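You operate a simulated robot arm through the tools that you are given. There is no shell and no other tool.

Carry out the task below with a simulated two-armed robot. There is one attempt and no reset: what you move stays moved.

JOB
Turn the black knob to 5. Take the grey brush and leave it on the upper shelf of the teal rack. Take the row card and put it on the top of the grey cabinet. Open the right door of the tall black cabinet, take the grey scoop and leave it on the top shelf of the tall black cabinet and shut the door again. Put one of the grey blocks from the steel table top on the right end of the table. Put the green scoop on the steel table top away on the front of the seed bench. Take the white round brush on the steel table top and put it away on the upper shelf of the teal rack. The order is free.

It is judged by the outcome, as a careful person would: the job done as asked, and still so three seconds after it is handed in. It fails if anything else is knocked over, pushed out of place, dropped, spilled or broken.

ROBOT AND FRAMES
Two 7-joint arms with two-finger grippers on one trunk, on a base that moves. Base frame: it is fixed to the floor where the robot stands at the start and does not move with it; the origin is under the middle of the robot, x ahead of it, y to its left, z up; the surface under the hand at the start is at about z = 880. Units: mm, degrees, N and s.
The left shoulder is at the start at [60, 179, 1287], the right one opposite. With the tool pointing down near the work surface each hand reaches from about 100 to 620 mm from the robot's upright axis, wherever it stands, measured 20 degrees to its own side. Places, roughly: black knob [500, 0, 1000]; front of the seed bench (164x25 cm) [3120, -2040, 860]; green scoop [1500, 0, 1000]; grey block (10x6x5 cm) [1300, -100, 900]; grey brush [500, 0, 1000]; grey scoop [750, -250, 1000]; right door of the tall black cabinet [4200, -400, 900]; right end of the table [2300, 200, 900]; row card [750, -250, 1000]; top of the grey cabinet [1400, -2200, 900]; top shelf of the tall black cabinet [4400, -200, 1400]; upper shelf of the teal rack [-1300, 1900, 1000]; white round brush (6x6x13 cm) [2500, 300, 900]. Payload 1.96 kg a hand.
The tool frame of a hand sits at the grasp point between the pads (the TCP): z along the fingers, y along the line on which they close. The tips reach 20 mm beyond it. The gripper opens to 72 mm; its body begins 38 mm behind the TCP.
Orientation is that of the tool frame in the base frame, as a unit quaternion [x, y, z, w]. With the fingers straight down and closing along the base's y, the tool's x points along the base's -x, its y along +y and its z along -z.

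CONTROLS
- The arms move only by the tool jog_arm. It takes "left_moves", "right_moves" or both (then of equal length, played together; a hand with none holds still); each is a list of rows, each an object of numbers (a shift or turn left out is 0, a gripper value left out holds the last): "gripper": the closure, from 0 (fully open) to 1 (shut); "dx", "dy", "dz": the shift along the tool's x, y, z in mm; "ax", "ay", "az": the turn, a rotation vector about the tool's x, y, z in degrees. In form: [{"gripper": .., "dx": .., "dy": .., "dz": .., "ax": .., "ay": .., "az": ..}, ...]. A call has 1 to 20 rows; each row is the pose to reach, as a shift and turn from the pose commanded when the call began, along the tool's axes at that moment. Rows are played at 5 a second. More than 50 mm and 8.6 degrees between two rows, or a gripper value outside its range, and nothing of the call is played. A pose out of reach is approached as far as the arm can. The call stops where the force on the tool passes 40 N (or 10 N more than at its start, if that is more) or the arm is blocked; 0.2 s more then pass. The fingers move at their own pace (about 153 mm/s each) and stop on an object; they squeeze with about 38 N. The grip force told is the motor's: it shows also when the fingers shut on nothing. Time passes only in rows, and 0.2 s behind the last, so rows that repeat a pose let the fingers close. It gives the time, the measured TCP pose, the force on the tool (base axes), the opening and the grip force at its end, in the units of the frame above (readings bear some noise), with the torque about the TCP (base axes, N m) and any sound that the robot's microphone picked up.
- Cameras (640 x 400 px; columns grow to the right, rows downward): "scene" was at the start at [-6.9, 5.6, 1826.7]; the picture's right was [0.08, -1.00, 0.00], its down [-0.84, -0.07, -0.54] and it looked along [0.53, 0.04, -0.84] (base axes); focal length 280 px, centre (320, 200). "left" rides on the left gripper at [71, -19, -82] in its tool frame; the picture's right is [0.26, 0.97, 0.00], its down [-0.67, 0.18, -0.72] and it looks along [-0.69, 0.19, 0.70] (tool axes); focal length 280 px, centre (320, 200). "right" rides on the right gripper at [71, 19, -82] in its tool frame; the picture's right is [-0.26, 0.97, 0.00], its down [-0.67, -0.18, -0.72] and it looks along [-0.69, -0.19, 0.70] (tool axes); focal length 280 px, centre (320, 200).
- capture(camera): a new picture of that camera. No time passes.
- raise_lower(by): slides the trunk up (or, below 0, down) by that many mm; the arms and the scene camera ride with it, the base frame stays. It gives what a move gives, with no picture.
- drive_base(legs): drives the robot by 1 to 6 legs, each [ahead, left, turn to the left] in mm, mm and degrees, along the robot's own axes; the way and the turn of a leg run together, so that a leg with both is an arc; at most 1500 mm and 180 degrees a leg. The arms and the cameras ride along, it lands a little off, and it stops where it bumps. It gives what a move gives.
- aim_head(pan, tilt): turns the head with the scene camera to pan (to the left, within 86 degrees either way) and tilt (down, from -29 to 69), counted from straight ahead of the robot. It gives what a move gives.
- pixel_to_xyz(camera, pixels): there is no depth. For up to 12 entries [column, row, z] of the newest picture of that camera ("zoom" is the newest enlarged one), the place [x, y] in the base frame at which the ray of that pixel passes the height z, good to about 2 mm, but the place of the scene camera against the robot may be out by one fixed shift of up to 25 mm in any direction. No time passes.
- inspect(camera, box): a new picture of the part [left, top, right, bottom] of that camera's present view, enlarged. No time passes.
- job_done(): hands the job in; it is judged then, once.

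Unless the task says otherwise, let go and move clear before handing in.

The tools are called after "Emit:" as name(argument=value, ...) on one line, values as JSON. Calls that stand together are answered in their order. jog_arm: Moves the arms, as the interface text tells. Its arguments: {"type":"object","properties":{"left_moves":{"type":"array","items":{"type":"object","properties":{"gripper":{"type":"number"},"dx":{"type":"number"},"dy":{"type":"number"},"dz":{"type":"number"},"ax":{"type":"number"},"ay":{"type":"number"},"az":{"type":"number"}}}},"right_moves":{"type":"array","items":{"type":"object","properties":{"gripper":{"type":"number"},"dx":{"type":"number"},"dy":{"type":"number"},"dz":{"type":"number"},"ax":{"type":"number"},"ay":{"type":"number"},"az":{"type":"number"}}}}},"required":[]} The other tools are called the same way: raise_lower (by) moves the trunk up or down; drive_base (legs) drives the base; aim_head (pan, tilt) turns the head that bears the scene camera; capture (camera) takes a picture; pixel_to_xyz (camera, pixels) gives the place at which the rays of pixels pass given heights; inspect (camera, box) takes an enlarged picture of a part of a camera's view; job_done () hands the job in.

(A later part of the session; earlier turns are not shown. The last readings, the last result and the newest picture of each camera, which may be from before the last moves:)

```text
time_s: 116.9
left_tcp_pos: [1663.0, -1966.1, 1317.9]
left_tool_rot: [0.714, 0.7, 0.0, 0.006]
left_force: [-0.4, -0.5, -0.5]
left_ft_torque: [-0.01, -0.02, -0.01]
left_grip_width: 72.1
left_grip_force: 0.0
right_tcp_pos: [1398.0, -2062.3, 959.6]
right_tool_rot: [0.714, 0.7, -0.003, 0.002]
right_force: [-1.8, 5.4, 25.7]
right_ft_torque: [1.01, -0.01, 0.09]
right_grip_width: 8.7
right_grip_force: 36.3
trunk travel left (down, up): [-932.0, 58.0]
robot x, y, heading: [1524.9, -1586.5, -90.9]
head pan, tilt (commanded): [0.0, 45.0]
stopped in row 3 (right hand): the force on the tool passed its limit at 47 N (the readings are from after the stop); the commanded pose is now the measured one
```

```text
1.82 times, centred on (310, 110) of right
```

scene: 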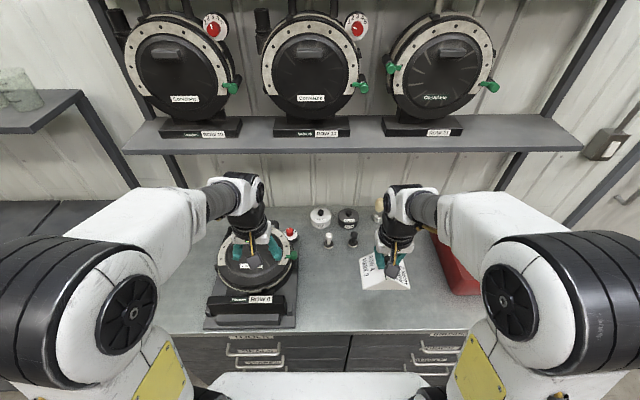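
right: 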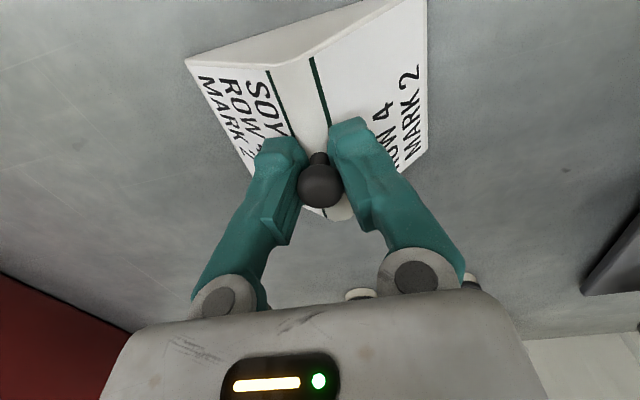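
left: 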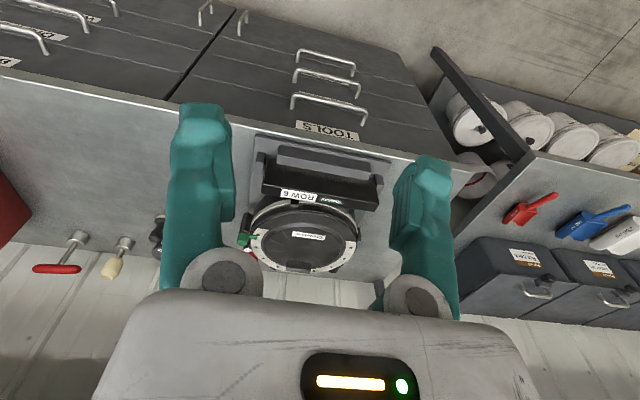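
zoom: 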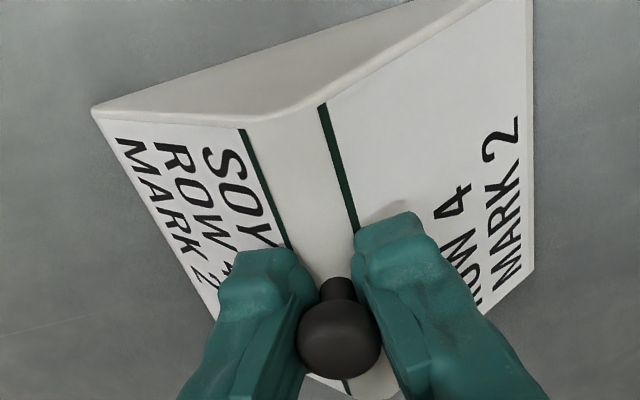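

The card now stands firmly on the cabinet (25 N, TCP z≈960). I'll release and lift away.

Emit:
jog_arm(right_moves=[{"dz": -1}, {"dz": -1, "gripper": 0.3}, {"dz": -1, "gripper": 0.3}, {"dz": -15, "gripper": 0.3}, {"dz": -45, "gripper": 0.3}, {"dz": -90, "gripper": 0.3}, {"dz": -135, "gripper": 0}])

Emit:
capture(camera="right")

Emit:
inspect(camera="scene", box=[280, 180, 520, 360])

```text
time_s: 118.5
left_tcp_pos: [1663.1, -1970.4, 1318.1]
left_tool_rot: [0.714, 0.7, 0.002, 0.007]
left_force: [0.1, 0.8, 0.0]
left_ft_torque: [-0.02, -0.01, -0.02]
left_grip_width: 72.2
left_grip_force: 0.0
right_tcp_pos: [1397.8, -2064.8, 1095.3]
right_tool_rot: [0.713, 0.701, -0.002, 0.002]
right_force: [-0.2, -0.3, -0.5]
right_ft_torque: [0.03, -0.02, 0.01]
right_grip_width: 72.1
right_grip_force: 0.1
trunk travel left (down, up): [-932.0, 58.0]
robot x, y, heading: [1526.1, -1588.3, -90.8]
head pan, tilt (commanded): [0.0, 45.0]
```

```text
taken
```

right: 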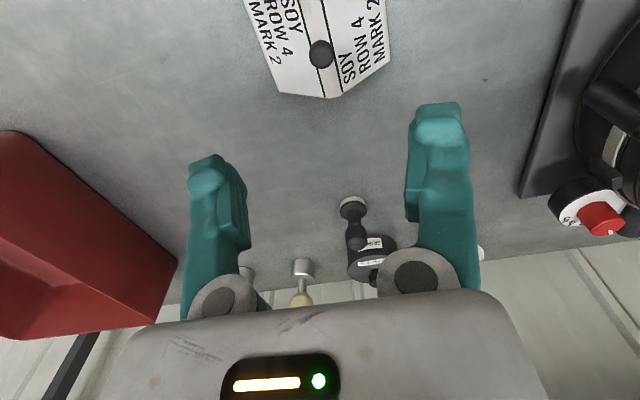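

```text
2.22 times, centred on (400, 270) of scene
```

zoom: 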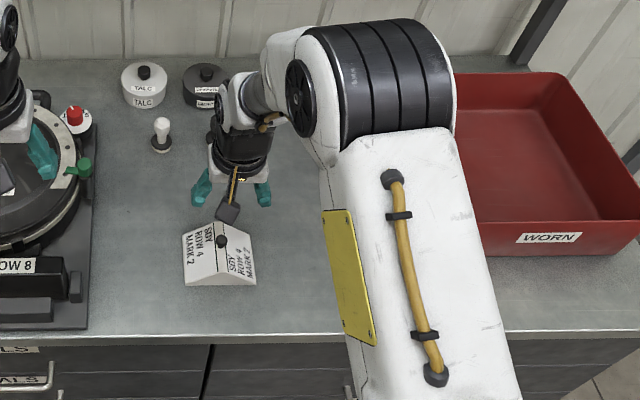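

The card stands on the grey cabinet. I'll park the right hand, back off, and drive to the table's right-hand side to fetch the scoops.

Emit:
jog_arm(right_moves=[{"dx": 20, "dy": -4, "dz": -40}, {"dx": 42, "dy": -8, "dz": -80}, {"dx": 65, "dy": -13, "dz": -120}, {"dx": 86, "dy": -18, "dz": -160}, {"dx": 107, "dy": -22, "dz": -195}])

Emit:
drive_base(legs=[[-350, 0, 0], [0, 0, 90], [0, 0, 90]])

Emit:
aim_head(pan=0, tilt=35)

Emit:
capture(camera="scene")

```text
time_s: 119.7
left_tcp_pos: [1663.0, -1969.9, 1317.3]
left_tool_rot: [0.714, 0.7, 0.001, 0.006]
left_force: [0.1, 0.9, -0.5]
left_ft_torque: [-0.02, -0.02, 0.01]
left_grip_width: 71.9
left_grip_force: 0.1
right_tcp_pos: [1378.7, -1954.5, 1287.7]
right_tool_rot: [0.713, 0.701, -0.002, 0.002]
right_force: [0.2, 0.3, 0.3]
right_ft_torque: [-0.01, 0.0, 0.0]
right_grip_width: 71.7
right_grip_force: 0.1
trunk travel left (down, up): [-932.0, 58.0]
robot x, y, heading: [1527.2, -1587.6, -90.9]
head pan, tilt (commanded): [0.0, 45.0]
```

```text
time_s: 129.7
left_tcp_pos: [1390.4, -852.9, 1317.5]
left_tool_rot: [-0.707, 0.707, 0.006, -0.002]
left_force: [-0.1, 0.8, 0.5]
left_ft_torque: [-0.01, -0.02, 0.0]
left_grip_width: 71.6
left_grip_force: 0.0
right_tcp_pos: [1675.3, -863.3, 1285.7]
right_tool_rot: [0.708, -0.706, -0.001, -0.002]
right_force: [-0.3, 0.3, 0.2]
right_ft_torque: [0.0, 0.0, 0.01]
right_grip_width: 71.9
right_grip_force: 0.1
trunk travel left (down, up): [-932.0, 58.0]
robot x, y, heading: [1530.6, -1230.9, 90.5]
head pan, tilt (commanded): [0.0, 45.0]
```

```text
time_s: 130.4
left_tcp_pos: [1391.1, -852.3, 1317.0]
left_tool_rot: [0.707, -0.707, -0.006, 0.002]
left_force: [-0.1, 0.6, -0.8]
left_ft_torque: [-0.01, 0.0, -0.01]
left_grip_width: 72.1
left_grip_force: 0.0
right_tcp_pos: [1674.3, -860.4, 1285.5]
right_tool_rot: [0.709, -0.705, -0.002, -0.002]
right_force: [0.5, -1.0, 0.3]
right_ft_torque: [0.04, 0.02, -0.01]
right_grip_width: 71.9
right_grip_force: 0.1
trunk travel left (down, up): [-932.0, 58.0]
robot x, y, heading: [1532.0, -1232.4, 90.2]
head pan, tilt (commanded): [0.0, 35.0]
```

```text
taken
```

scene: 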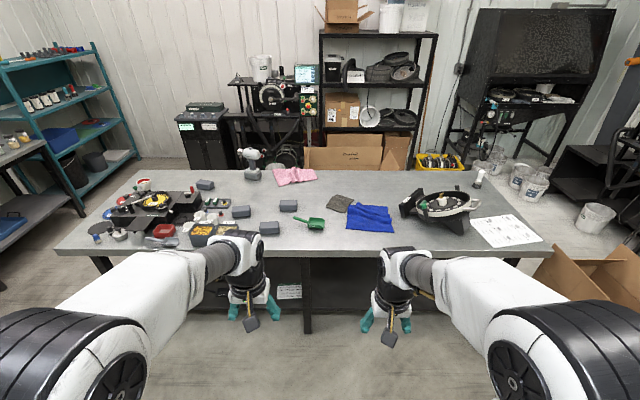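

Now the whole table is in view: left end at left, right end (paper, white round brush) at right. I'll measure positions on the table top.

Emit:
pixel_to_xyz(camera="scene", pixels=[[110, 173, 880], [55, 250, 880], [480, 173, 880], [545, 257, 880], [478, 187, 880], [505, 230, 880], [310, 223, 900], [242, 212, 900], [288, 206, 900], [270, 228, 900], [205, 185, 900], [455, 228, 880]])

Emit:
inspect(camera="scene", box=[380, 150, 560, 270])

Emit:
inspect(camera="scene", box=[180, 160, 400, 260])

Emit:
inspect(camera="scene", box=[60, 160, 260, 270])

```text
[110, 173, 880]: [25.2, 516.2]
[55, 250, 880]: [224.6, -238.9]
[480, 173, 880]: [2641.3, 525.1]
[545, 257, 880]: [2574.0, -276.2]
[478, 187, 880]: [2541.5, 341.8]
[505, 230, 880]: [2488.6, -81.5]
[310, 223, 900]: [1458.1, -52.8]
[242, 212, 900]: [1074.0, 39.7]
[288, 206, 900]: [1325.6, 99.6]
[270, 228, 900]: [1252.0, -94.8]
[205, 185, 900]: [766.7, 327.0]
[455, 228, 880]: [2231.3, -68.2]
```

```text
3.33 times, centred on (470, 210) of scene
```

zoom: 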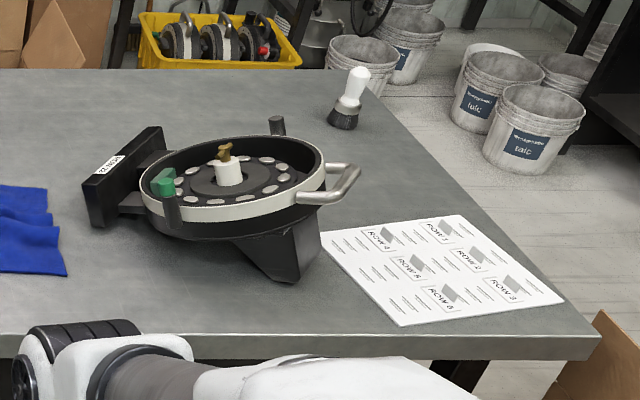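

```text
2.91 times, centred on (290, 210) of scene
```

zoom: 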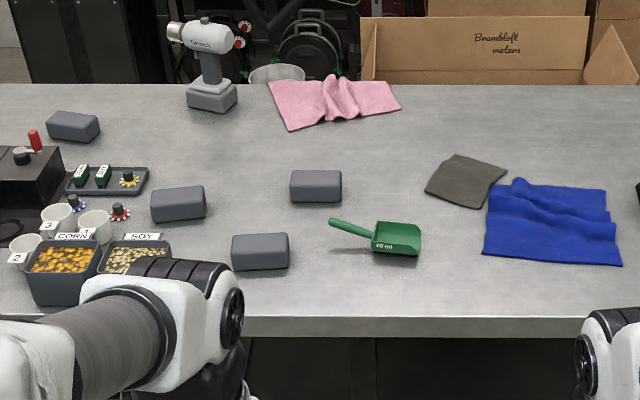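

```text
3.20 times, centred on (160, 215) of scene
```

zoom: 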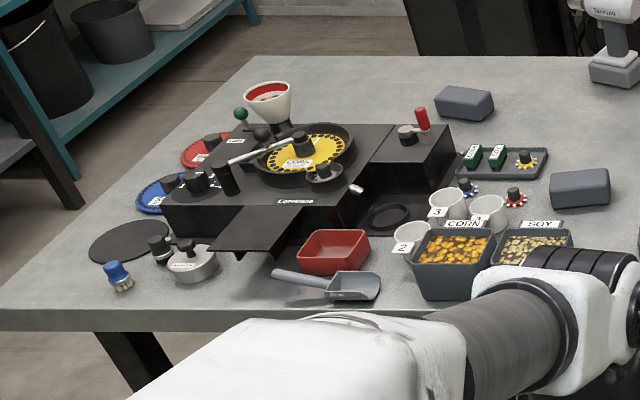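

Emit:
pixel_to_xyz(camera="scene", pixels=[[470, 220.6, 880], [511.5, 214.6, 880], [543, 240, 880], [494, 248, 880], [477, 186.6, 880], [481.5, 203, 930], [459.5, 234, 880], [590, 280, 0], [545, 250, 500], [595, 235, 0], [530, 200, 0], [506, 195, 880]])

Emit:
aim_head(pan=-60, tilt=30)

Emit:
capture(camera="scene")

```text
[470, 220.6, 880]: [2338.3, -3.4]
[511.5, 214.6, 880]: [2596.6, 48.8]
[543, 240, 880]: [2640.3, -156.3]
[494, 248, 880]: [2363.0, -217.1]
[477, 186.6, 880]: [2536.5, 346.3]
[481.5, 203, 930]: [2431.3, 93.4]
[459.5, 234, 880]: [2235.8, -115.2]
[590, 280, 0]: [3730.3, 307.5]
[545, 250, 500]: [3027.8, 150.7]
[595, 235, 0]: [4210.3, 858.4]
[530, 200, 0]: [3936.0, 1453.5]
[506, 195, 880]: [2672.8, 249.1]
```

```text
time_s: 131.7
left_tcp_pos: [1391.2, -853.3, 1316.5]
left_tool_rot: [0.707, -0.707, -0.006, 0.003]
left_force: [0.5, 0.4, -0.2]
left_ft_torque: [-0.01, 0.0, -0.01]
left_grip_width: 71.9
left_grip_force: 0.1
right_tcp_pos: [1673.3, -861.1, 1286.2]
right_tool_rot: [0.708, -0.706, -0.002, -0.002]
right_force: [-1.2, 0.6, 0.4]
right_ft_torque: [-0.01, 0.02, 0.0]
right_grip_width: 71.9
right_grip_force: 0.1
trunk travel left (down, up): [-932.0, 58.0]
robot x, y, heading: [1534.1, -1233.6, 90.3]
head pan, tilt (commanded): [-60.0, 30.0]
```

```text
taken
```

scene: 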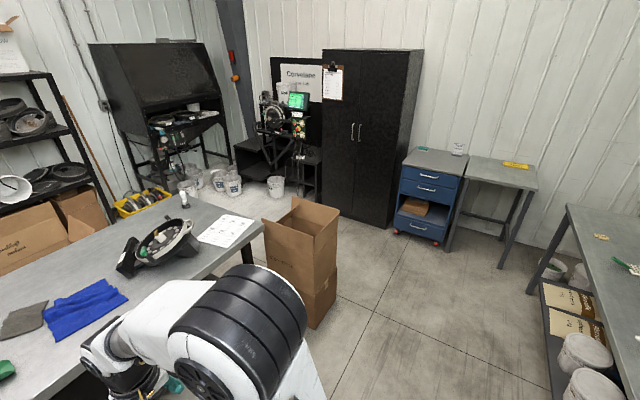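

Emit:
pixel_to_xyz(camera="scene", pixels=[[315, 328, 0], [338, 288, 0], [263, 222, 880], [340, 215, 900], [292, 200, 950], [245, 225, 880], [275, 195, 0], [232, 195, 0], [388, 228, 0], [325, 212, 0], [397, 232, 0], [440, 245, 0]])

Emit:
inspect(camera="scene", box=[150, 150, 400, 340])

Emit:
inspect(camera="scene", box=[260, 40, 440, 240])

```text
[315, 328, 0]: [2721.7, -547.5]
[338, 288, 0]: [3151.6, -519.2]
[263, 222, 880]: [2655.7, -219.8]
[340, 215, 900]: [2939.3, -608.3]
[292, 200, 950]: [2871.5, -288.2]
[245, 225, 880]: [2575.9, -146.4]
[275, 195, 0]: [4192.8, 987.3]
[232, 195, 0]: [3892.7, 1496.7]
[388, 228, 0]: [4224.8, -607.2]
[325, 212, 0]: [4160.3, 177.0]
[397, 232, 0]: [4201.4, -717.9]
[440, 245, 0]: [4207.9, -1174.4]
```

```text
2.11 times, centred on (275, 245) of scene
```

zoom: 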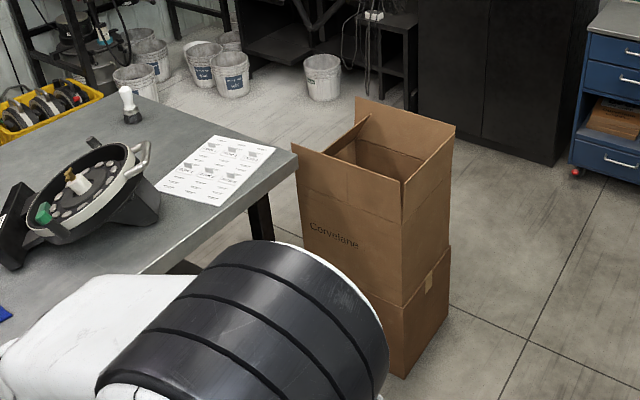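

```text
2.00 times, centred on (350, 140) of scene
```

zoom: 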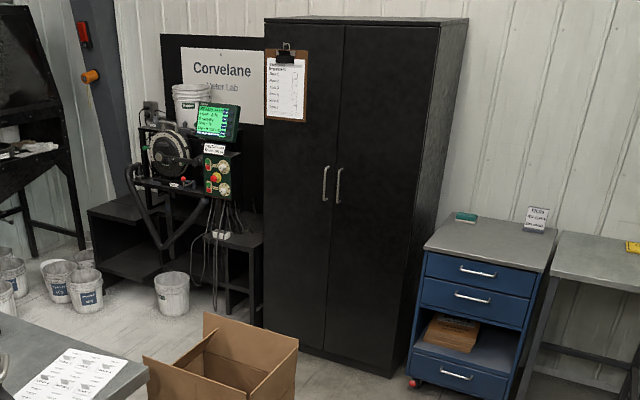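

Positions: table right edge x≈2650, green scoop ≈(1458,-53), white brush ≈(2537,346), tall cabinet front x≈4190 with right door y≈-607…-215. Now I'll sidestep to stand beside the grey scoop.

Emit:
drive_base(legs=[[0, 660, 0], [700, 0, 0]])

Emit:
aim_head(pan=0, tilt=55)

Emit:
capture(camera="scene")

Emit:
capture(camera="left")

```text
time_s: 138.9
left_tcp_pos: [741.1, -139.6, 1317.9]
left_tool_rot: [-0.698, 0.716, 0.007, -0.002]
left_force: [0.2, -0.2, 0.8]
left_ft_torque: [0.02, 0.02, -0.02]
left_grip_width: 72.0
left_grip_force: 0.1
right_tcp_pos: [1025.2, -156.2, 1286.6]
right_tool_rot: [-0.699, 0.715, 0.001, 0.002]
right_force: [0.2, -1.0, 0.2]
right_ft_torque: [0.0, 0.0, -0.02]
right_grip_width: 71.8
right_grip_force: 0.0
trunk travel left (down, up): [-932.0, 58.0]
robot x, y, heading: [871.9, -527.5, 88.6]
head pan, tilt (commanded): [-60.0, 30.0]
```

```text
time_s: 140.2
left_tcp_pos: [740.4, -139.2, 1316.2]
left_tool_rot: [-0.698, 0.716, 0.007, -0.003]
left_force: [0.1, 0.0, 0.8]
left_ft_torque: [-0.01, -0.01, -0.03]
left_grip_width: 72.0
left_grip_force: 0.1
right_tcp_pos: [1025.1, -155.6, 1286.3]
right_tool_rot: [-0.699, 0.715, 0.002, 0.002]
right_force: [-0.5, 1.1, -0.1]
right_ft_torque: [-0.02, 0.01, 0.01]
right_grip_width: 72.1
right_grip_force: 0.0
trunk travel left (down, up): [-932.0, 58.0]
robot x, y, heading: [876.7, -525.0, 89.0]
head pan, tilt (commanded): [0.0, 55.0]
```

```text
taken
```

scene: 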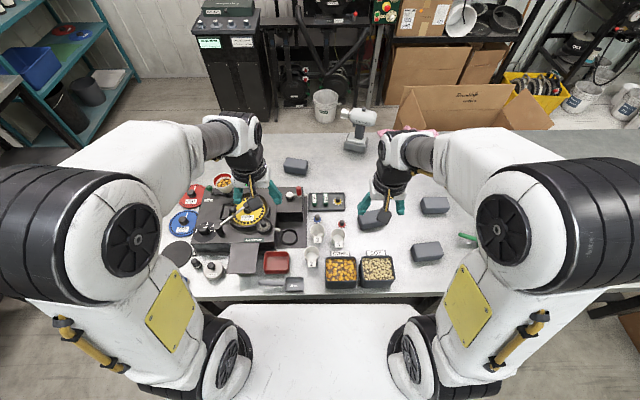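

```text
taken
```

left: 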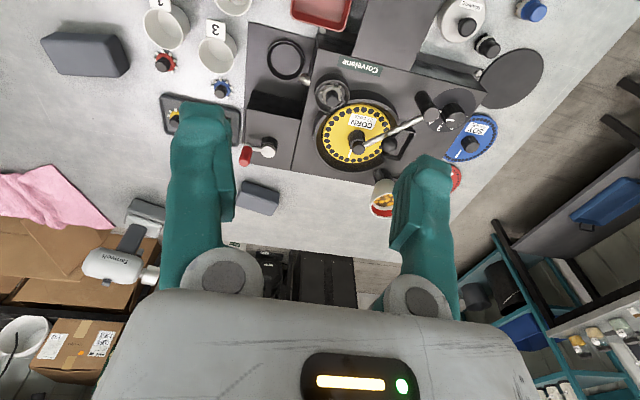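

The grey scoop lies at scene (280,283). I'll bring the left hand back and lower for a close look at it.

Emit:
jog_arm(left_moves=[{"dx": 30, "dy": 3, "dz": 28}, {"dx": 62, "dy": 6, "dz": 55}, {"dx": 94, "dy": 10, "dz": 83}, {"dx": 126, "dy": 13, "dz": 110}, {"dx": 158, "dy": 17, "dz": 138}, {"dx": 190, "dy": 20, "dz": 165}])

Emit:
capture(camera="left")

Emit:
inspect(camera="scene", box=[220, 230, 340, 310])

```text
time_s: 141.6
left_tcp_pos: [723.7, -236.0, 1123.6]
left_tool_rot: [-0.697, 0.717, 0.005, -0.004]
left_force: [1.0, 0.2, -0.2]
left_ft_torque: [0.01, 0.02, -0.01]
left_grip_width: 71.7
left_grip_force: 0.1
left hand out of reach, approached as far as the arm can: row 3, 4, 5, 6
right_tcp_pos: [1023.7, -153.8, 1285.7]
right_tool_rot: [-0.698, 0.716, 0.002, 0.002]
right_force: [-0.4, -0.3, 0.6]
right_ft_torque: [0.0, -0.01, 0.0]
right_grip_width: 72.0
right_grip_force: 0.0
trunk travel left (down, up): [-932.0, 58.0]
robot x, y, heading: [872.2, -524.0, 88.7]
head pan, tilt (commanded): [0.0, 55.0]
```

```text
taken
```

left: 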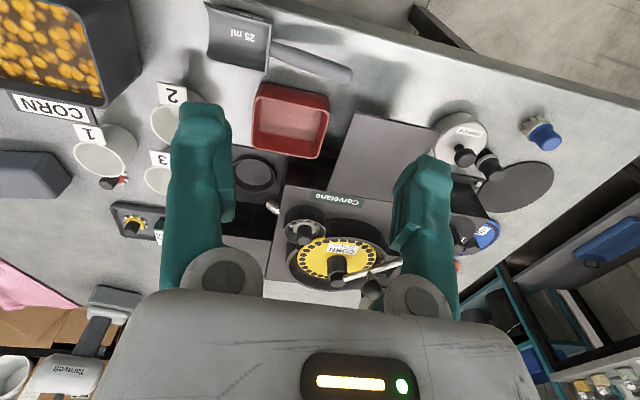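

```text
5.00 times, centred on (280, 270) of scene
```

zoom: 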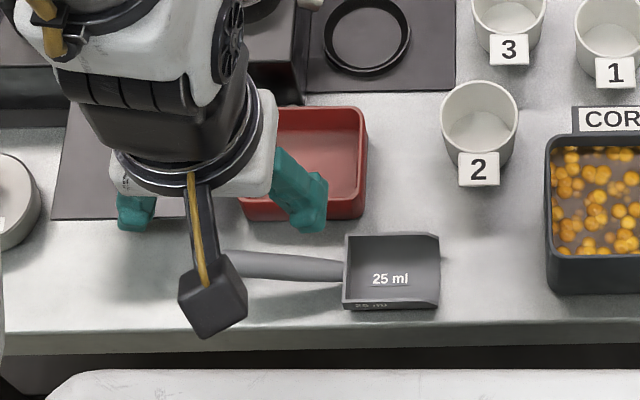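

Emit:
pixel_to_xyz(camera="left", pixels=[[348, 74, 890], [348, 74, 920], [275, 50, 890], [275, 50, 920], [240, 40, 885], [210, 60, 885], [268, 70, 885], [208, 12, 885], [270, 25, 885]])

Emit:
pixel_to_xyz(camera="scene", pixels=[[265, 282, 890], [265, 282, 920], [285, 284, 890], [298, 286, 885], [308, 277, 885], [289, 290, 885], [309, 291, 885], [335, 300, 880]])

Emit:
inspect(camera="left", box=[180, 0, 400, 130])

```text
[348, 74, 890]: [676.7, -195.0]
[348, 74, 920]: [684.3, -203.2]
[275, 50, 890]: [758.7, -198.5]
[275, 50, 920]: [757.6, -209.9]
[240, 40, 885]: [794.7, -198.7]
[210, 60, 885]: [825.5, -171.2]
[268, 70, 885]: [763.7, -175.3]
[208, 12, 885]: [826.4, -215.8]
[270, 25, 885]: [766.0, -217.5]
```

```text
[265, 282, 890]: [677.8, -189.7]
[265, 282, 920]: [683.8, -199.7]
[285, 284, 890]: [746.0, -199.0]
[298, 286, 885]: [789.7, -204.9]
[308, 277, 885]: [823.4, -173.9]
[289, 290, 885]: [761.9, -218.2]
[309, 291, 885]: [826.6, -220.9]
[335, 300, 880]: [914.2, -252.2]
```

```text
2.91 times, centred on (290, 65) of left
```

zoom: 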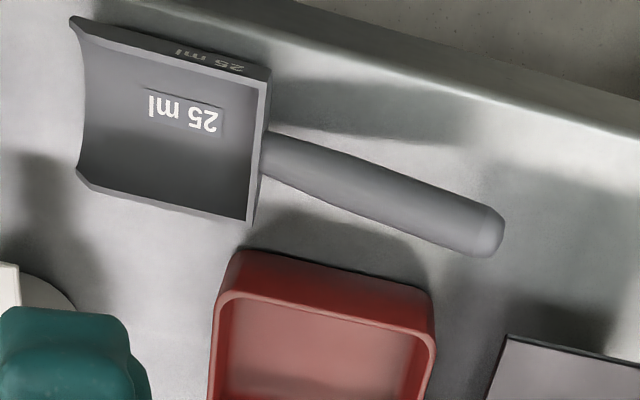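

Emit:
pixel_to_xyz(camera="left", pixels=[[258, 84, 905], [327, 97, 905], [253, 150, 905], [318, 160, 905], [345, 112, 960], [432, 125, 960], [330, 175, 960], [258, 84, 885], [327, 97, 885]])

```text
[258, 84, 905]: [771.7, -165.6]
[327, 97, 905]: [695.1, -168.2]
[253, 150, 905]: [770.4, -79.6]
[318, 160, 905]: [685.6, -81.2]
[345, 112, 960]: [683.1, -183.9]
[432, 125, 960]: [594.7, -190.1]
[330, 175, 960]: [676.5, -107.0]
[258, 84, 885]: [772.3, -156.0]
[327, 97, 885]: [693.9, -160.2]
```

The scoop body spans x 763–826, y -220…-173, and the red tray (y>-167) leaves no room for a finger beside the handle, so I'll grip the trough across its width near x≈790. I'll back up 120 mm and swing the left hand there, turned +90°.

Emit:
drive_base(legs=[[-120, 0, 0]])

Emit:
jog_arm(left_moves=[{"dx": -30, "dy": -6, "dz": 0}, {"dx": -70, "dy": -12, "dz": 0, "az": 8}, {"dx": -110, "dy": -20, "dz": 0, "az": 16}, {"dx": -150, "dy": -28, "dz": 0, "az": 24}, {"dx": -190, "dy": -36, "dz": 0, "az": 32}, {"dx": -220, "dy": -44, "dz": 0, "az": 40}, {"dx": -240, "dy": -52, "dz": 10, "az": 48}, {"dx": -253, "dy": -60, "dz": 20, "az": 56}, {"dx": -253, "dy": -65, "dz": 30, "az": 64}, {"dx": -253, "dy": -65, "dz": 40, "az": 72}, {"dx": -253, "dy": -65, "dz": 50, "az": 80}, {"dx": -253, "dy": -65, "dz": 50, "az": 88}])

Emit:
capture(camera="left")

Emit:
capture(camera="scene")

```text
time_s: 142.8
left_tcp_pos: [720.7, -352.7, 1122.8]
left_tool_rot: [-0.699, 0.716, 0.005, -0.004]
left_force: [-0.7, 0.1, -0.2]
left_ft_torque: [-0.02, 0.0, 0.0]
left_grip_width: 72.1
left_grip_force: 0.0
right_tcp_pos: [1020.9, -270.1, 1286.3]
right_tool_rot: [-0.699, 0.715, 0.002, 0.001]
right_force: [0.3, -0.8, 0.0]
right_ft_torque: [-0.02, -0.02, 0.02]
right_grip_width: 72.0
right_grip_force: 0.1
trunk travel left (down, up): [-932.0, 58.0]
robot x, y, heading: [869.3, -645.1, 88.7]
head pan, tilt (commanded): [0.0, 55.0]
```

```text
time_s: 145.4
left_tcp_pos: [789.4, -101.4, 1073.6]
left_tool_rot: [-0.004, 1.0, 0.002, -0.006]
left_force: [-0.8, 0.4, -0.2]
left_ft_torque: [0.02, -0.01, 0.0]
left_grip_width: 72.2
left_grip_force: 0.1
right_tcp_pos: [1020.9, -272.4, 1285.9]
right_tool_rot: [-0.699, 0.715, 0.002, 0.002]
right_force: [-0.9, 0.8, -0.1]
right_ft_torque: [-0.02, 0.02, 0.0]
right_grip_width: 72.1
right_grip_force: 0.0
trunk travel left (down, up): [-932.0, 58.0]
robot x, y, heading: [870.9, -638.4, 88.8]
head pan, tilt (commanded): [0.0, 55.0]
```

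```text
taken
```

left: 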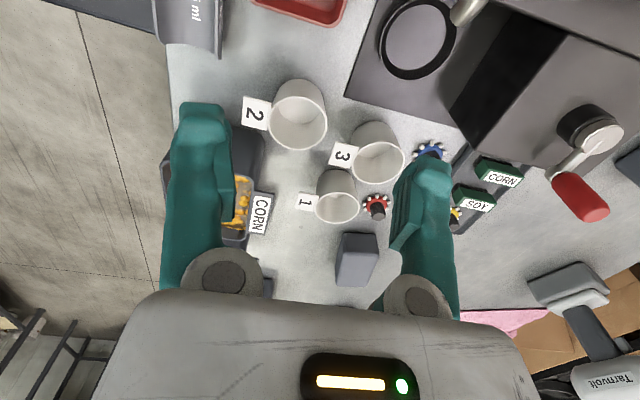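

```text
taken
```

scene: 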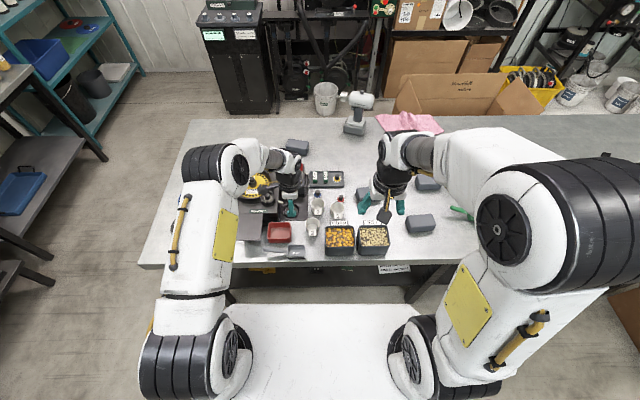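

The left hand turned fine and is over (789,-101). I'll shift it back over the scoop body and look.

Emit:
jog_arm(left_moves=[{"dy": -32}, {"dy": -64}, {"dy": -96, "az": 0.5}])

Emit:
capture(camera="left")

Emit:
inspect(camera="left", box=[210, 0, 430, 130])

Emit:
pixel_to_xyz(camera="left", pixels=[[320, 60, 900], [320, 60, 880], [300, 60, 900], [340, 60, 900], [320, 30, 900], [320, 100, 900], [320, 150, 900], [280, 60, 900], [360, 60, 900]])

```text
time_s: 146.2
left_tcp_pos: [793.1, -195.1, 1074.0]
left_tool_rot: [-0.001, 1.0, 0.002, -0.006]
left_force: [-0.3, -0.3, 0.7]
left_ft_torque: [0.02, -0.01, 0.02]
left_grip_width: 72.1
left_grip_force: 0.1
right_tcp_pos: [1022.4, -272.5, 1285.2]
right_tool_rot: [-0.7, 0.714, 0.002, 0.002]
right_force: [0.2, 0.0, -0.2]
right_ft_torque: [0.01, -0.02, 0.0]
right_grip_width: 71.9
right_grip_force: 0.0
trunk travel left (down, up): [-932.0, 58.0]
robot x, y, heading: [872.7, -638.8, 88.7]
head pan, tilt (commanded): [0.0, 55.0]
```

```text
taken
```

left: 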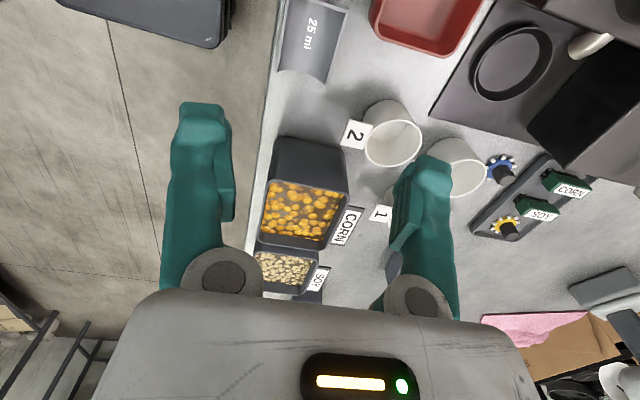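

```text
2.91 times, centred on (320, 65) of left
```

zoom: 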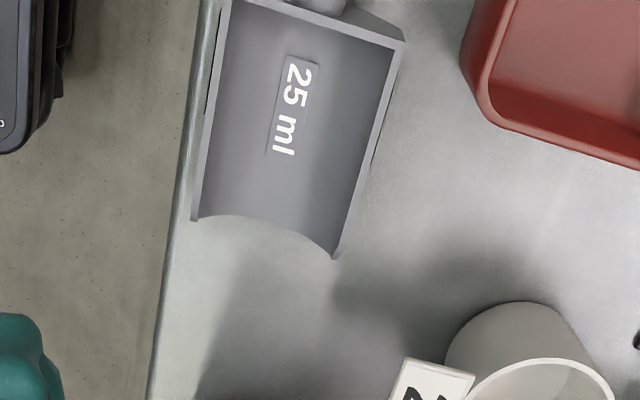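

```text
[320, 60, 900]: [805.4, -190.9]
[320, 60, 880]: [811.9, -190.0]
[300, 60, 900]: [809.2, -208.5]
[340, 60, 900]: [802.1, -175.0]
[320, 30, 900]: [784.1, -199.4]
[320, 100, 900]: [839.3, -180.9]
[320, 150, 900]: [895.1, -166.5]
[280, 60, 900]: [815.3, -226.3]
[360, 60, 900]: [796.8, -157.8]
```

The trough walls are at about y=-228 and -181 around x≈795. I'll centre at y=-204, lower to z≈907 and close.

Emit:
jog_arm(left_moves=[{"dy": -9, "dz": 40}, {"dy": -9, "dz": 80}, {"dy": -9, "dz": 120}, {"dy": -9, "dz": 145}])

Emit:
capture(camera="left")

Emit:
inspect(camera="scene", box=[220, 190, 360, 280])

```text
time_s: 147.2
left_tcp_pos: [788.7, -204.0, 928.5]
left_tool_rot: [-0.001, 1.0, 0.002, -0.006]
left_force: [-0.5, 0.5, -0.9]
left_ft_torque: [-0.02, -0.03, -0.04]
left_grip_width: 72.1
left_grip_force: 0.1
right_tcp_pos: [1022.2, -271.8, 1286.3]
right_tool_rot: [-0.7, 0.714, 0.002, 0.002]
right_force: [0.0, -0.1, -0.1]
right_ft_torque: [-0.02, -0.01, -0.03]
right_grip_width: 72.3
right_grip_force: 0.0
trunk travel left (down, up): [-932.0, 58.0]
robot x, y, heading: [870.8, -641.6, 88.7]
head pan, tilt (commanded): [0.0, 55.0]
```

```text
taken
```

left: 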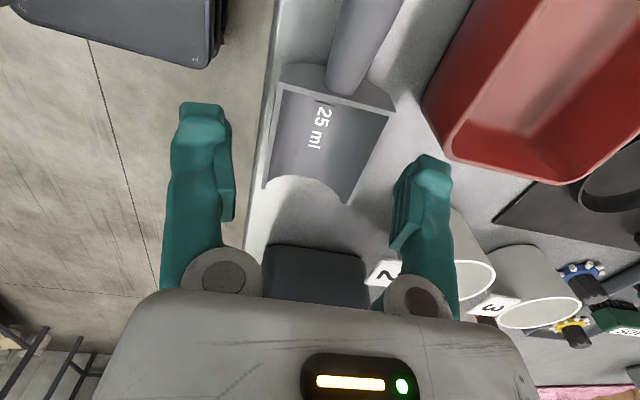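

```text
4.44 times, centred on (290, 235) of scene
```

zoom: 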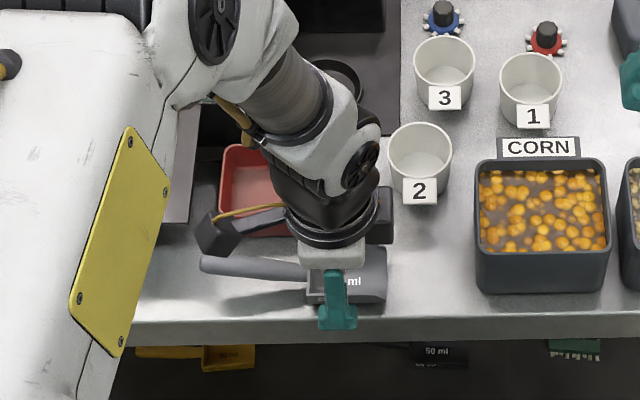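

Emit:
jog_arm(left_moves=[{"dx": -4, "dz": 12}, {"dx": -4, "dz": 22}, {"dx": -4, "dz": 22, "gripper": 1.0}, {"dx": -4, "dz": 22}, {"dx": -4, "dz": 22}])

Emit:
capture(camera="left")

```text
time_s: 148.4
left_tcp_pos: [791.5, -206.1, 909.2]
left_tool_rot: [-0.001, 1.0, 0.002, -0.006]
left_force: [1.5, 0.2, -0.2]
left_ft_torque: [-0.01, 0.0, -0.01]
left_grip_width: 46.7
left_grip_force: 37.9
right_tcp_pos: [1021.7, -272.2, 1285.4]
right_tool_rot: [-0.7, 0.714, 0.002, 0.001]
right_force: [0.9, -0.4, -0.3]
right_ft_torque: [0.02, -0.01, -0.02]
right_grip_width: 72.0
right_grip_force: 0.2
trunk travel left (down, up): [-932.0, 58.0]
robot x, y, heading: [873.5, -640.4, 89.1]
head pan, tilt (commanded): [0.0, 55.0]
```

```text
taken
```

left: 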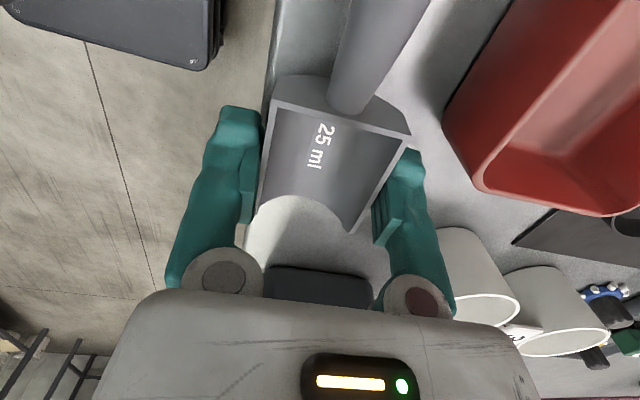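

The trough is gripped at 46.7 mm. I'll lift it straight up.

Emit:
jog_arm(left_moves=[{"dz": -10}, {"dz": -30}, {"dz": -70}, {"dz": -110}, {"dz": -150}, {"dz": -190}])

Emit:
capture(camera="left")

Emit:
capture(camera="scene")

```text
time_s: 149.8
left_tcp_pos: [794.8, -207.4, 1097.0]
left_tool_rot: [-0.001, 1.0, 0.002, -0.006]
left_force: [-0.2, -0.4, -0.8]
left_ft_torque: [0.02, 0.01, 0.0]
left_grip_width: 46.7
left_grip_force: 37.6
right_tcp_pos: [1021.3, -272.5, 1286.1]
right_tool_rot: [-0.699, 0.715, 0.002, 0.002]
right_force: [0.0, 0.1, -0.8]
right_ft_torque: [0.03, -0.01, -0.03]
right_grip_width: 71.9
right_grip_force: 0.2
trunk travel left (down, up): [-932.0, 58.0]
robot x, y, heading: [869.5, -641.9, 88.8]
head pan, tilt (commanded): [0.0, 55.0]
```

```text
taken
```

left: 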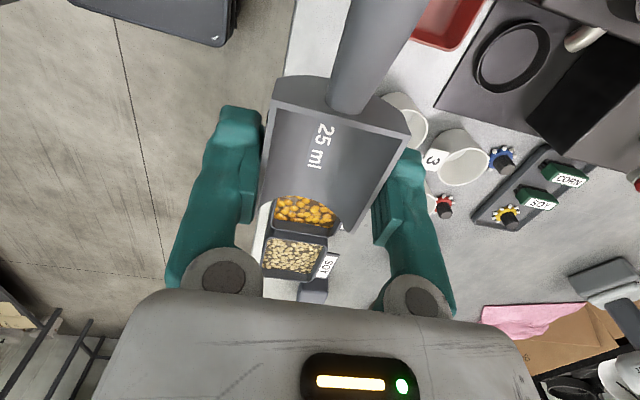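

```text
taken
```

scene: 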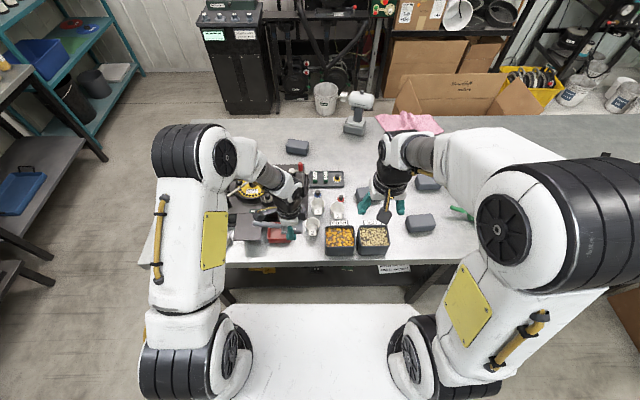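

The scoop is in hand. I'll park the left arm and sidestep right to the green scoop.

Emit:
jog_arm(left_moves=[{"dx": 7, "dy": -6, "dz": -20, "az": -8}, {"dx": 14, "dy": -11, "dz": -40, "az": -16}, {"dx": 20, "dy": -17, "dz": -60, "az": -24}, {"dx": 27, "dy": -22, "dz": -80, "az": -32}, {"dx": 34, "dy": -28, "dz": -100, "az": -40}, {"dx": 41, "dy": -33, "dz": -120, "az": -48}, {"dx": 48, "dy": -39, "dz": -140, "az": -56}, {"dx": 55, "dy": -44, "dz": -160, "az": -64}, {"dx": 61, "dy": -50, "dz": -180, "az": -72}, {"dx": 68, "dy": -55, "dz": -195, "az": -80}, {"dx": 75, "dy": -61, "dz": -213, "az": -88}])

Emit:
drive_base(legs=[[0, -450, 0], [90, 0, 0]])

Emit:
capture(camera="scene")

Emit:
capture(camera="right")

Emit:
capture(camera="left")

```text
time_s: 152.2
left_tcp_pos: [724.3, -269.9, 1309.9]
left_tool_rot: [-0.696, 0.718, 0.006, -0.003]
left_force: [-0.3, 0.3, 0.3]
left_ft_torque: [-0.02, 0.01, -0.03]
left_grip_width: 46.6
left_grip_force: 37.9
right_tcp_pos: [1022.8, -272.2, 1286.8]
right_tool_rot: [-0.699, 0.715, 0.001, 0.003]
right_force: [-0.5, 0.0, 0.0]
right_ft_torque: [0.02, -0.02, 0.03]
right_grip_width: 71.8
right_grip_force: 0.1
trunk travel left (down, up): [-932.0, 58.0]
robot x, y, heading: [870.9, -643.8, 89.0]
head pan, tilt (commanded): [0.0, 55.0]
```

```text
time_s: 155.7
left_tcp_pos: [1185.8, -195.4, 1312.0]
left_tool_rot: [-0.695, 0.719, 0.007, -0.002]
left_force: [0.1, 0.6, 0.5]
left_ft_torque: [0.06, 0.03, 0.02]
left_grip_width: 46.5
left_grip_force: 38.1
right_tcp_pos: [1485.1, -198.7, 1287.2]
right_tool_rot: [-0.699, 0.715, 0.003, 0.003]
right_force: [0.7, 1.3, 0.3]
right_ft_torque: [0.04, 0.02, -0.01]
right_grip_width: 71.7
right_grip_force: 0.0
trunk travel left (down, up): [-932.0, 58.0]
robot x, y, heading: [1337.7, -564.0, 88.5]
head pan, tilt (commanded): [0.0, 55.0]
```

```text
taken
```

scene: 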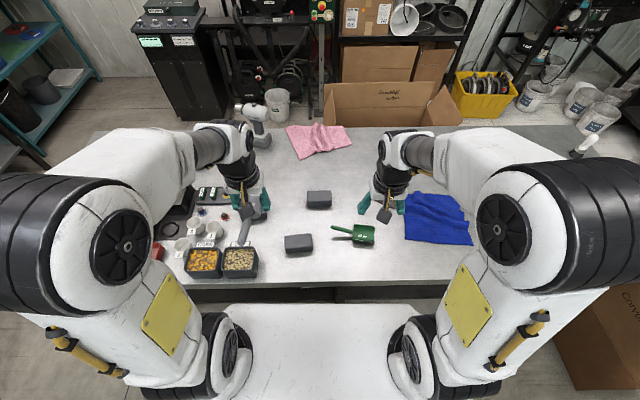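

```text
taken
```

right: 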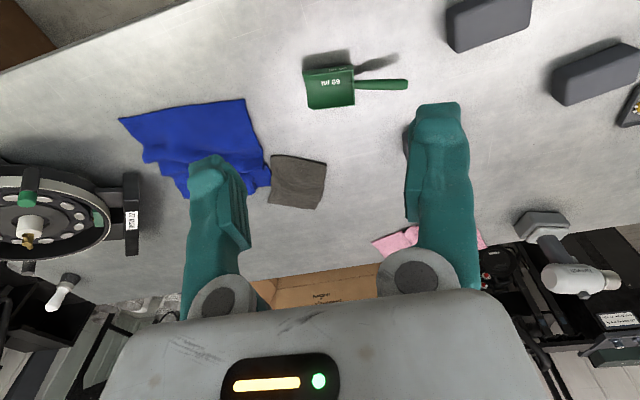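

```text
taken
```

left: 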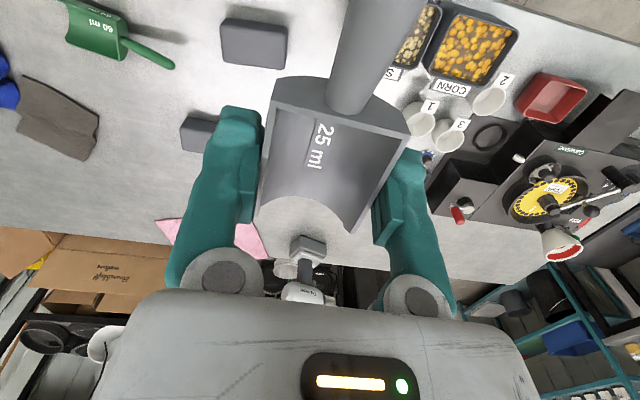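

Emit:
pixel_to_xyz(camera="right", pixels=[[406, 84, 890], [406, 84, 920], [357, 85, 890], [357, 85, 920], [305, 108, 890], [354, 103, 890], [303, 72, 890], [353, 66, 890]])

Emit:
pixel_to_xyz(camera="left", pixels=[[172, 65, 890], [172, 65, 920], [121, 43, 890], [121, 43, 920]])

Emit:
inspect(camera="right", box=[280, 30, 430, 130])

Emit:
inspect(camera="left", box=[40, 0, 200, 100])

```text
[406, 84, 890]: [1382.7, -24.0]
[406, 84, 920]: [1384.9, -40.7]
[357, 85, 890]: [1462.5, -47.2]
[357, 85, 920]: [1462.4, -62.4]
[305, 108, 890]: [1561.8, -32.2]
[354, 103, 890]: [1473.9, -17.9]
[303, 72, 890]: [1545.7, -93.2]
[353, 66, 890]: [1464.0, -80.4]
```

```text
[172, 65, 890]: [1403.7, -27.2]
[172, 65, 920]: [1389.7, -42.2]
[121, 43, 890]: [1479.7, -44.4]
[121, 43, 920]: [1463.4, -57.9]
```

```text
4.00 times, centred on (355, 80) of right
```

zoom: 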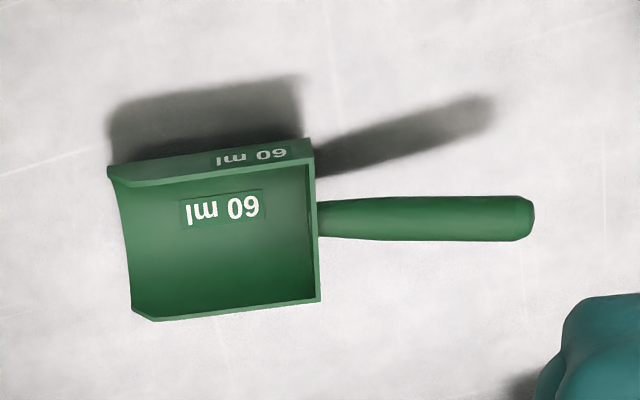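

```text
4.00 times, centred on (120, 50) of left
```

zoom: 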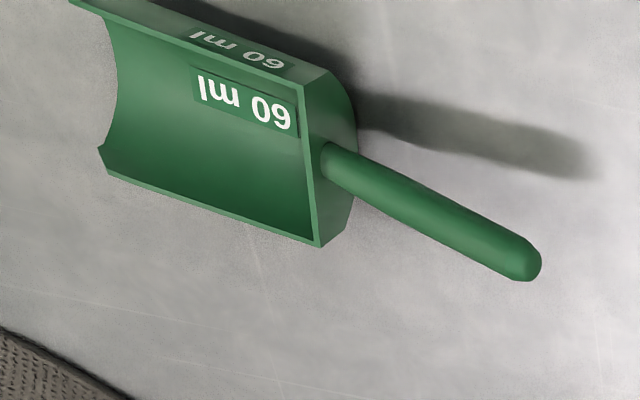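

The green scoop's handle runs from (1462,-62) to (1386,-43) at z≈918. I'll bring the right hand above it near the body, turned -77° so the fingers close across the handle.

Emit:
jog_arm(right_moves=[{"dx": -14, "dy": 5, "dz": 22, "az": -7.7}, {"dx": -28, "dy": 10, "dz": 44, "az": -15.4}, {"dx": -43, "dy": 15, "dz": 66, "az": -23.1}, {"dx": -57, "dy": 21, "dz": 88, "az": -30.8}, {"dx": -71, "dy": 26, "dz": 110, "az": -38.5}, {"dx": -85, "dy": 31, "dz": 132, "az": -46.2}, {"dx": -100, "dy": 36, "dz": 154, "az": -53.9}, {"dx": -114, "dy": 41, "dz": 176, "az": -61.6}, {"dx": -128, "dy": 47, "dz": 200, "az": -69.3}, {"dx": -142, "dy": 52, "dz": 230, "az": -77}])

Emit:
capture(camera="right")

Emit:
inspect(camera="right", box=[220, 0, 420, 120])

```text
time_s: 157.9
left_tcp_pos: [1186.9, -189.2, 1309.9]
left_tool_rot: [-0.695, 0.719, 0.005, -0.004]
left_force: [-0.4, -0.4, -1.8]
left_ft_torque: [-0.03, 0.02, -0.01]
left_grip_width: 46.4
left_grip_force: 38.8
right_tcp_pos: [1437.2, -50.4, 1056.4]
right_tool_rot: [0.992, -0.124, 0.0, -0.003]
right_force: [-1.1, 0.9, 0.7]
right_ft_torque: [-0.03, 0.0, 0.01]
right_grip_width: 72.2
right_grip_force: 0.0
trunk travel left (down, up): [-932.0, 58.0]
robot x, y, heading: [1337.9, -558.6, 88.8]
head pan, tilt (commanded): [0.0, 55.0]
```

```text
taken
```

right: 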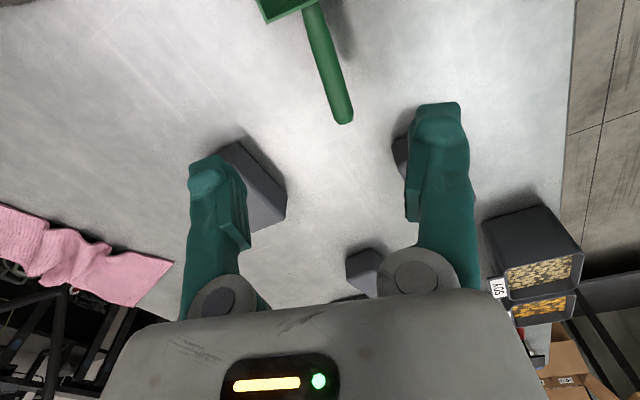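

```text
3.20 times, centred on (320, 60) of right
```

zoom: 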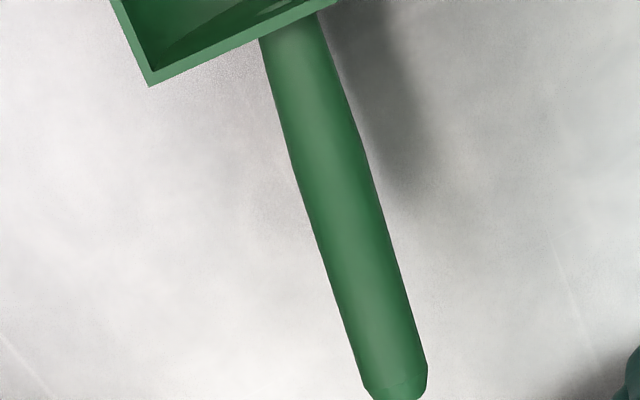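

Emit:
pixel_to_xyz(camera="right", pixels=[[311, 12, 922], [328, 60, 922], [343, 110, 922], [318, 60, 915], [340, 60, 915], [303, 12, 915], [320, 12, 915]])

```text
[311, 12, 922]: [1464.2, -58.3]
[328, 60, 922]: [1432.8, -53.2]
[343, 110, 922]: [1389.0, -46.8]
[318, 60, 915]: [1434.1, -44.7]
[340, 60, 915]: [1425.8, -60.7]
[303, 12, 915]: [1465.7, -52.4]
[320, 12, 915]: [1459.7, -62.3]
```

Emit:
jog_arm(right_moves=[{"dx": -1, "dy": 3.4, "dz": 45, "az": -5}, {"dx": -1, "dy": 3.4, "dz": 90, "az": -5}, {"dx": -1, "dy": 3.4, "dz": 125, "az": -5}, {"dx": -1, "dy": 3.4, "dz": 140, "az": -5}, {"dx": -1, "dy": 3.4, "dz": 140, "az": -5, "gripper": 1}, {"dx": -1, "dy": 3.4, "dz": 140, "az": -5}, {"dx": -1, "dy": 3.4, "dz": 140, "az": -5}, {"dx": -1, "dy": 3.4, "dz": 140, "az": -5}])

Emit:
capture(camera="right")

```text
time_s: 159.7
left_tcp_pos: [1186.8, -190.5, 1310.4]
left_tool_rot: [-0.694, 0.72, 0.004, -0.003]
left_force: [0.0, -0.2, -0.2]
left_ft_torque: [0.01, 0.01, -0.01]
left_grip_width: 46.1
left_grip_force: 37.9
right_tcp_pos: [1433.1, -53.0, 918.3]
right_tool_rot: [0.997, -0.081, 0.0, -0.002]
right_force: [0.3, 0.0, -0.4]
right_ft_torque: [0.02, -0.02, 0.01]
right_grip_width: 6.6
right_grip_force: 35.1
trunk travel left (down, up): [-932.0, 58.0]
robot x, y, heading: [1333.1, -563.2, 88.7]
head pan, tilt (commanded): [0.0, 55.0]
```

```text
taken
```

right: 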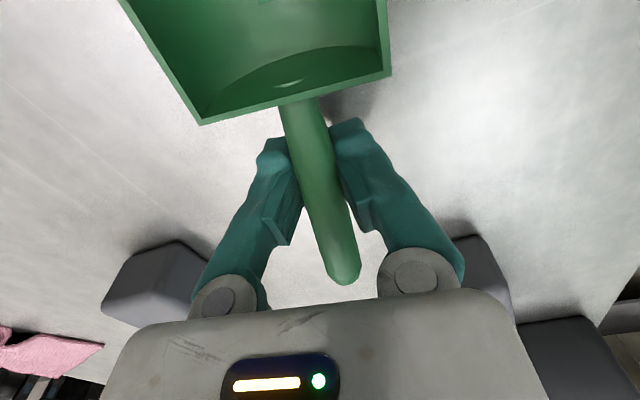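

The fingers closed to only 6.6 mm, so they're pinching below the handle's middle. I'll open, raise 10 mm and grip again.

Emit:
jog_arm(right_moves=[{"gripper": 0.5}, {"gripper": 0.5}, {"dz": -10}, {"dz": -10, "gripper": 1}, {"dz": -10}, {"dz": -10}, {"dz": -10}])

Emit:
capture(camera="right")

```text
time_s: 161.3
left_tcp_pos: [1188.0, -190.9, 1310.2]
left_tool_rot: [-0.694, 0.72, 0.006, -0.003]
left_force: [0.6, 0.2, -0.3]
left_ft_torque: [-0.06, 0.0, -0.02]
left_grip_width: 46.4
left_grip_force: 38.2
right_tcp_pos: [1433.6, -52.7, 928.4]
right_tool_rot: [0.997, -0.081, 0.0, -0.003]
right_force: [-0.1, 0.7, -0.3]
right_ft_torque: [0.01, 0.03, 0.02]
right_grip_width: 12.4
right_grip_force: 38.6
trunk travel left (down, up): [-932.0, 58.0]
robot x, y, heading: [1336.3, -560.8, 88.6]
head pan, tilt (commanded): [0.0, 55.0]
```

```text
taken
```

right: 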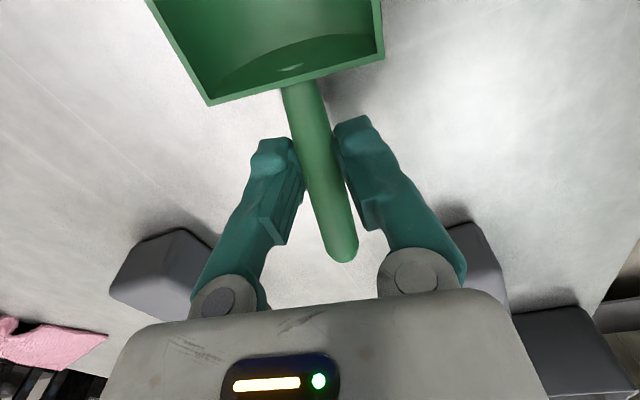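

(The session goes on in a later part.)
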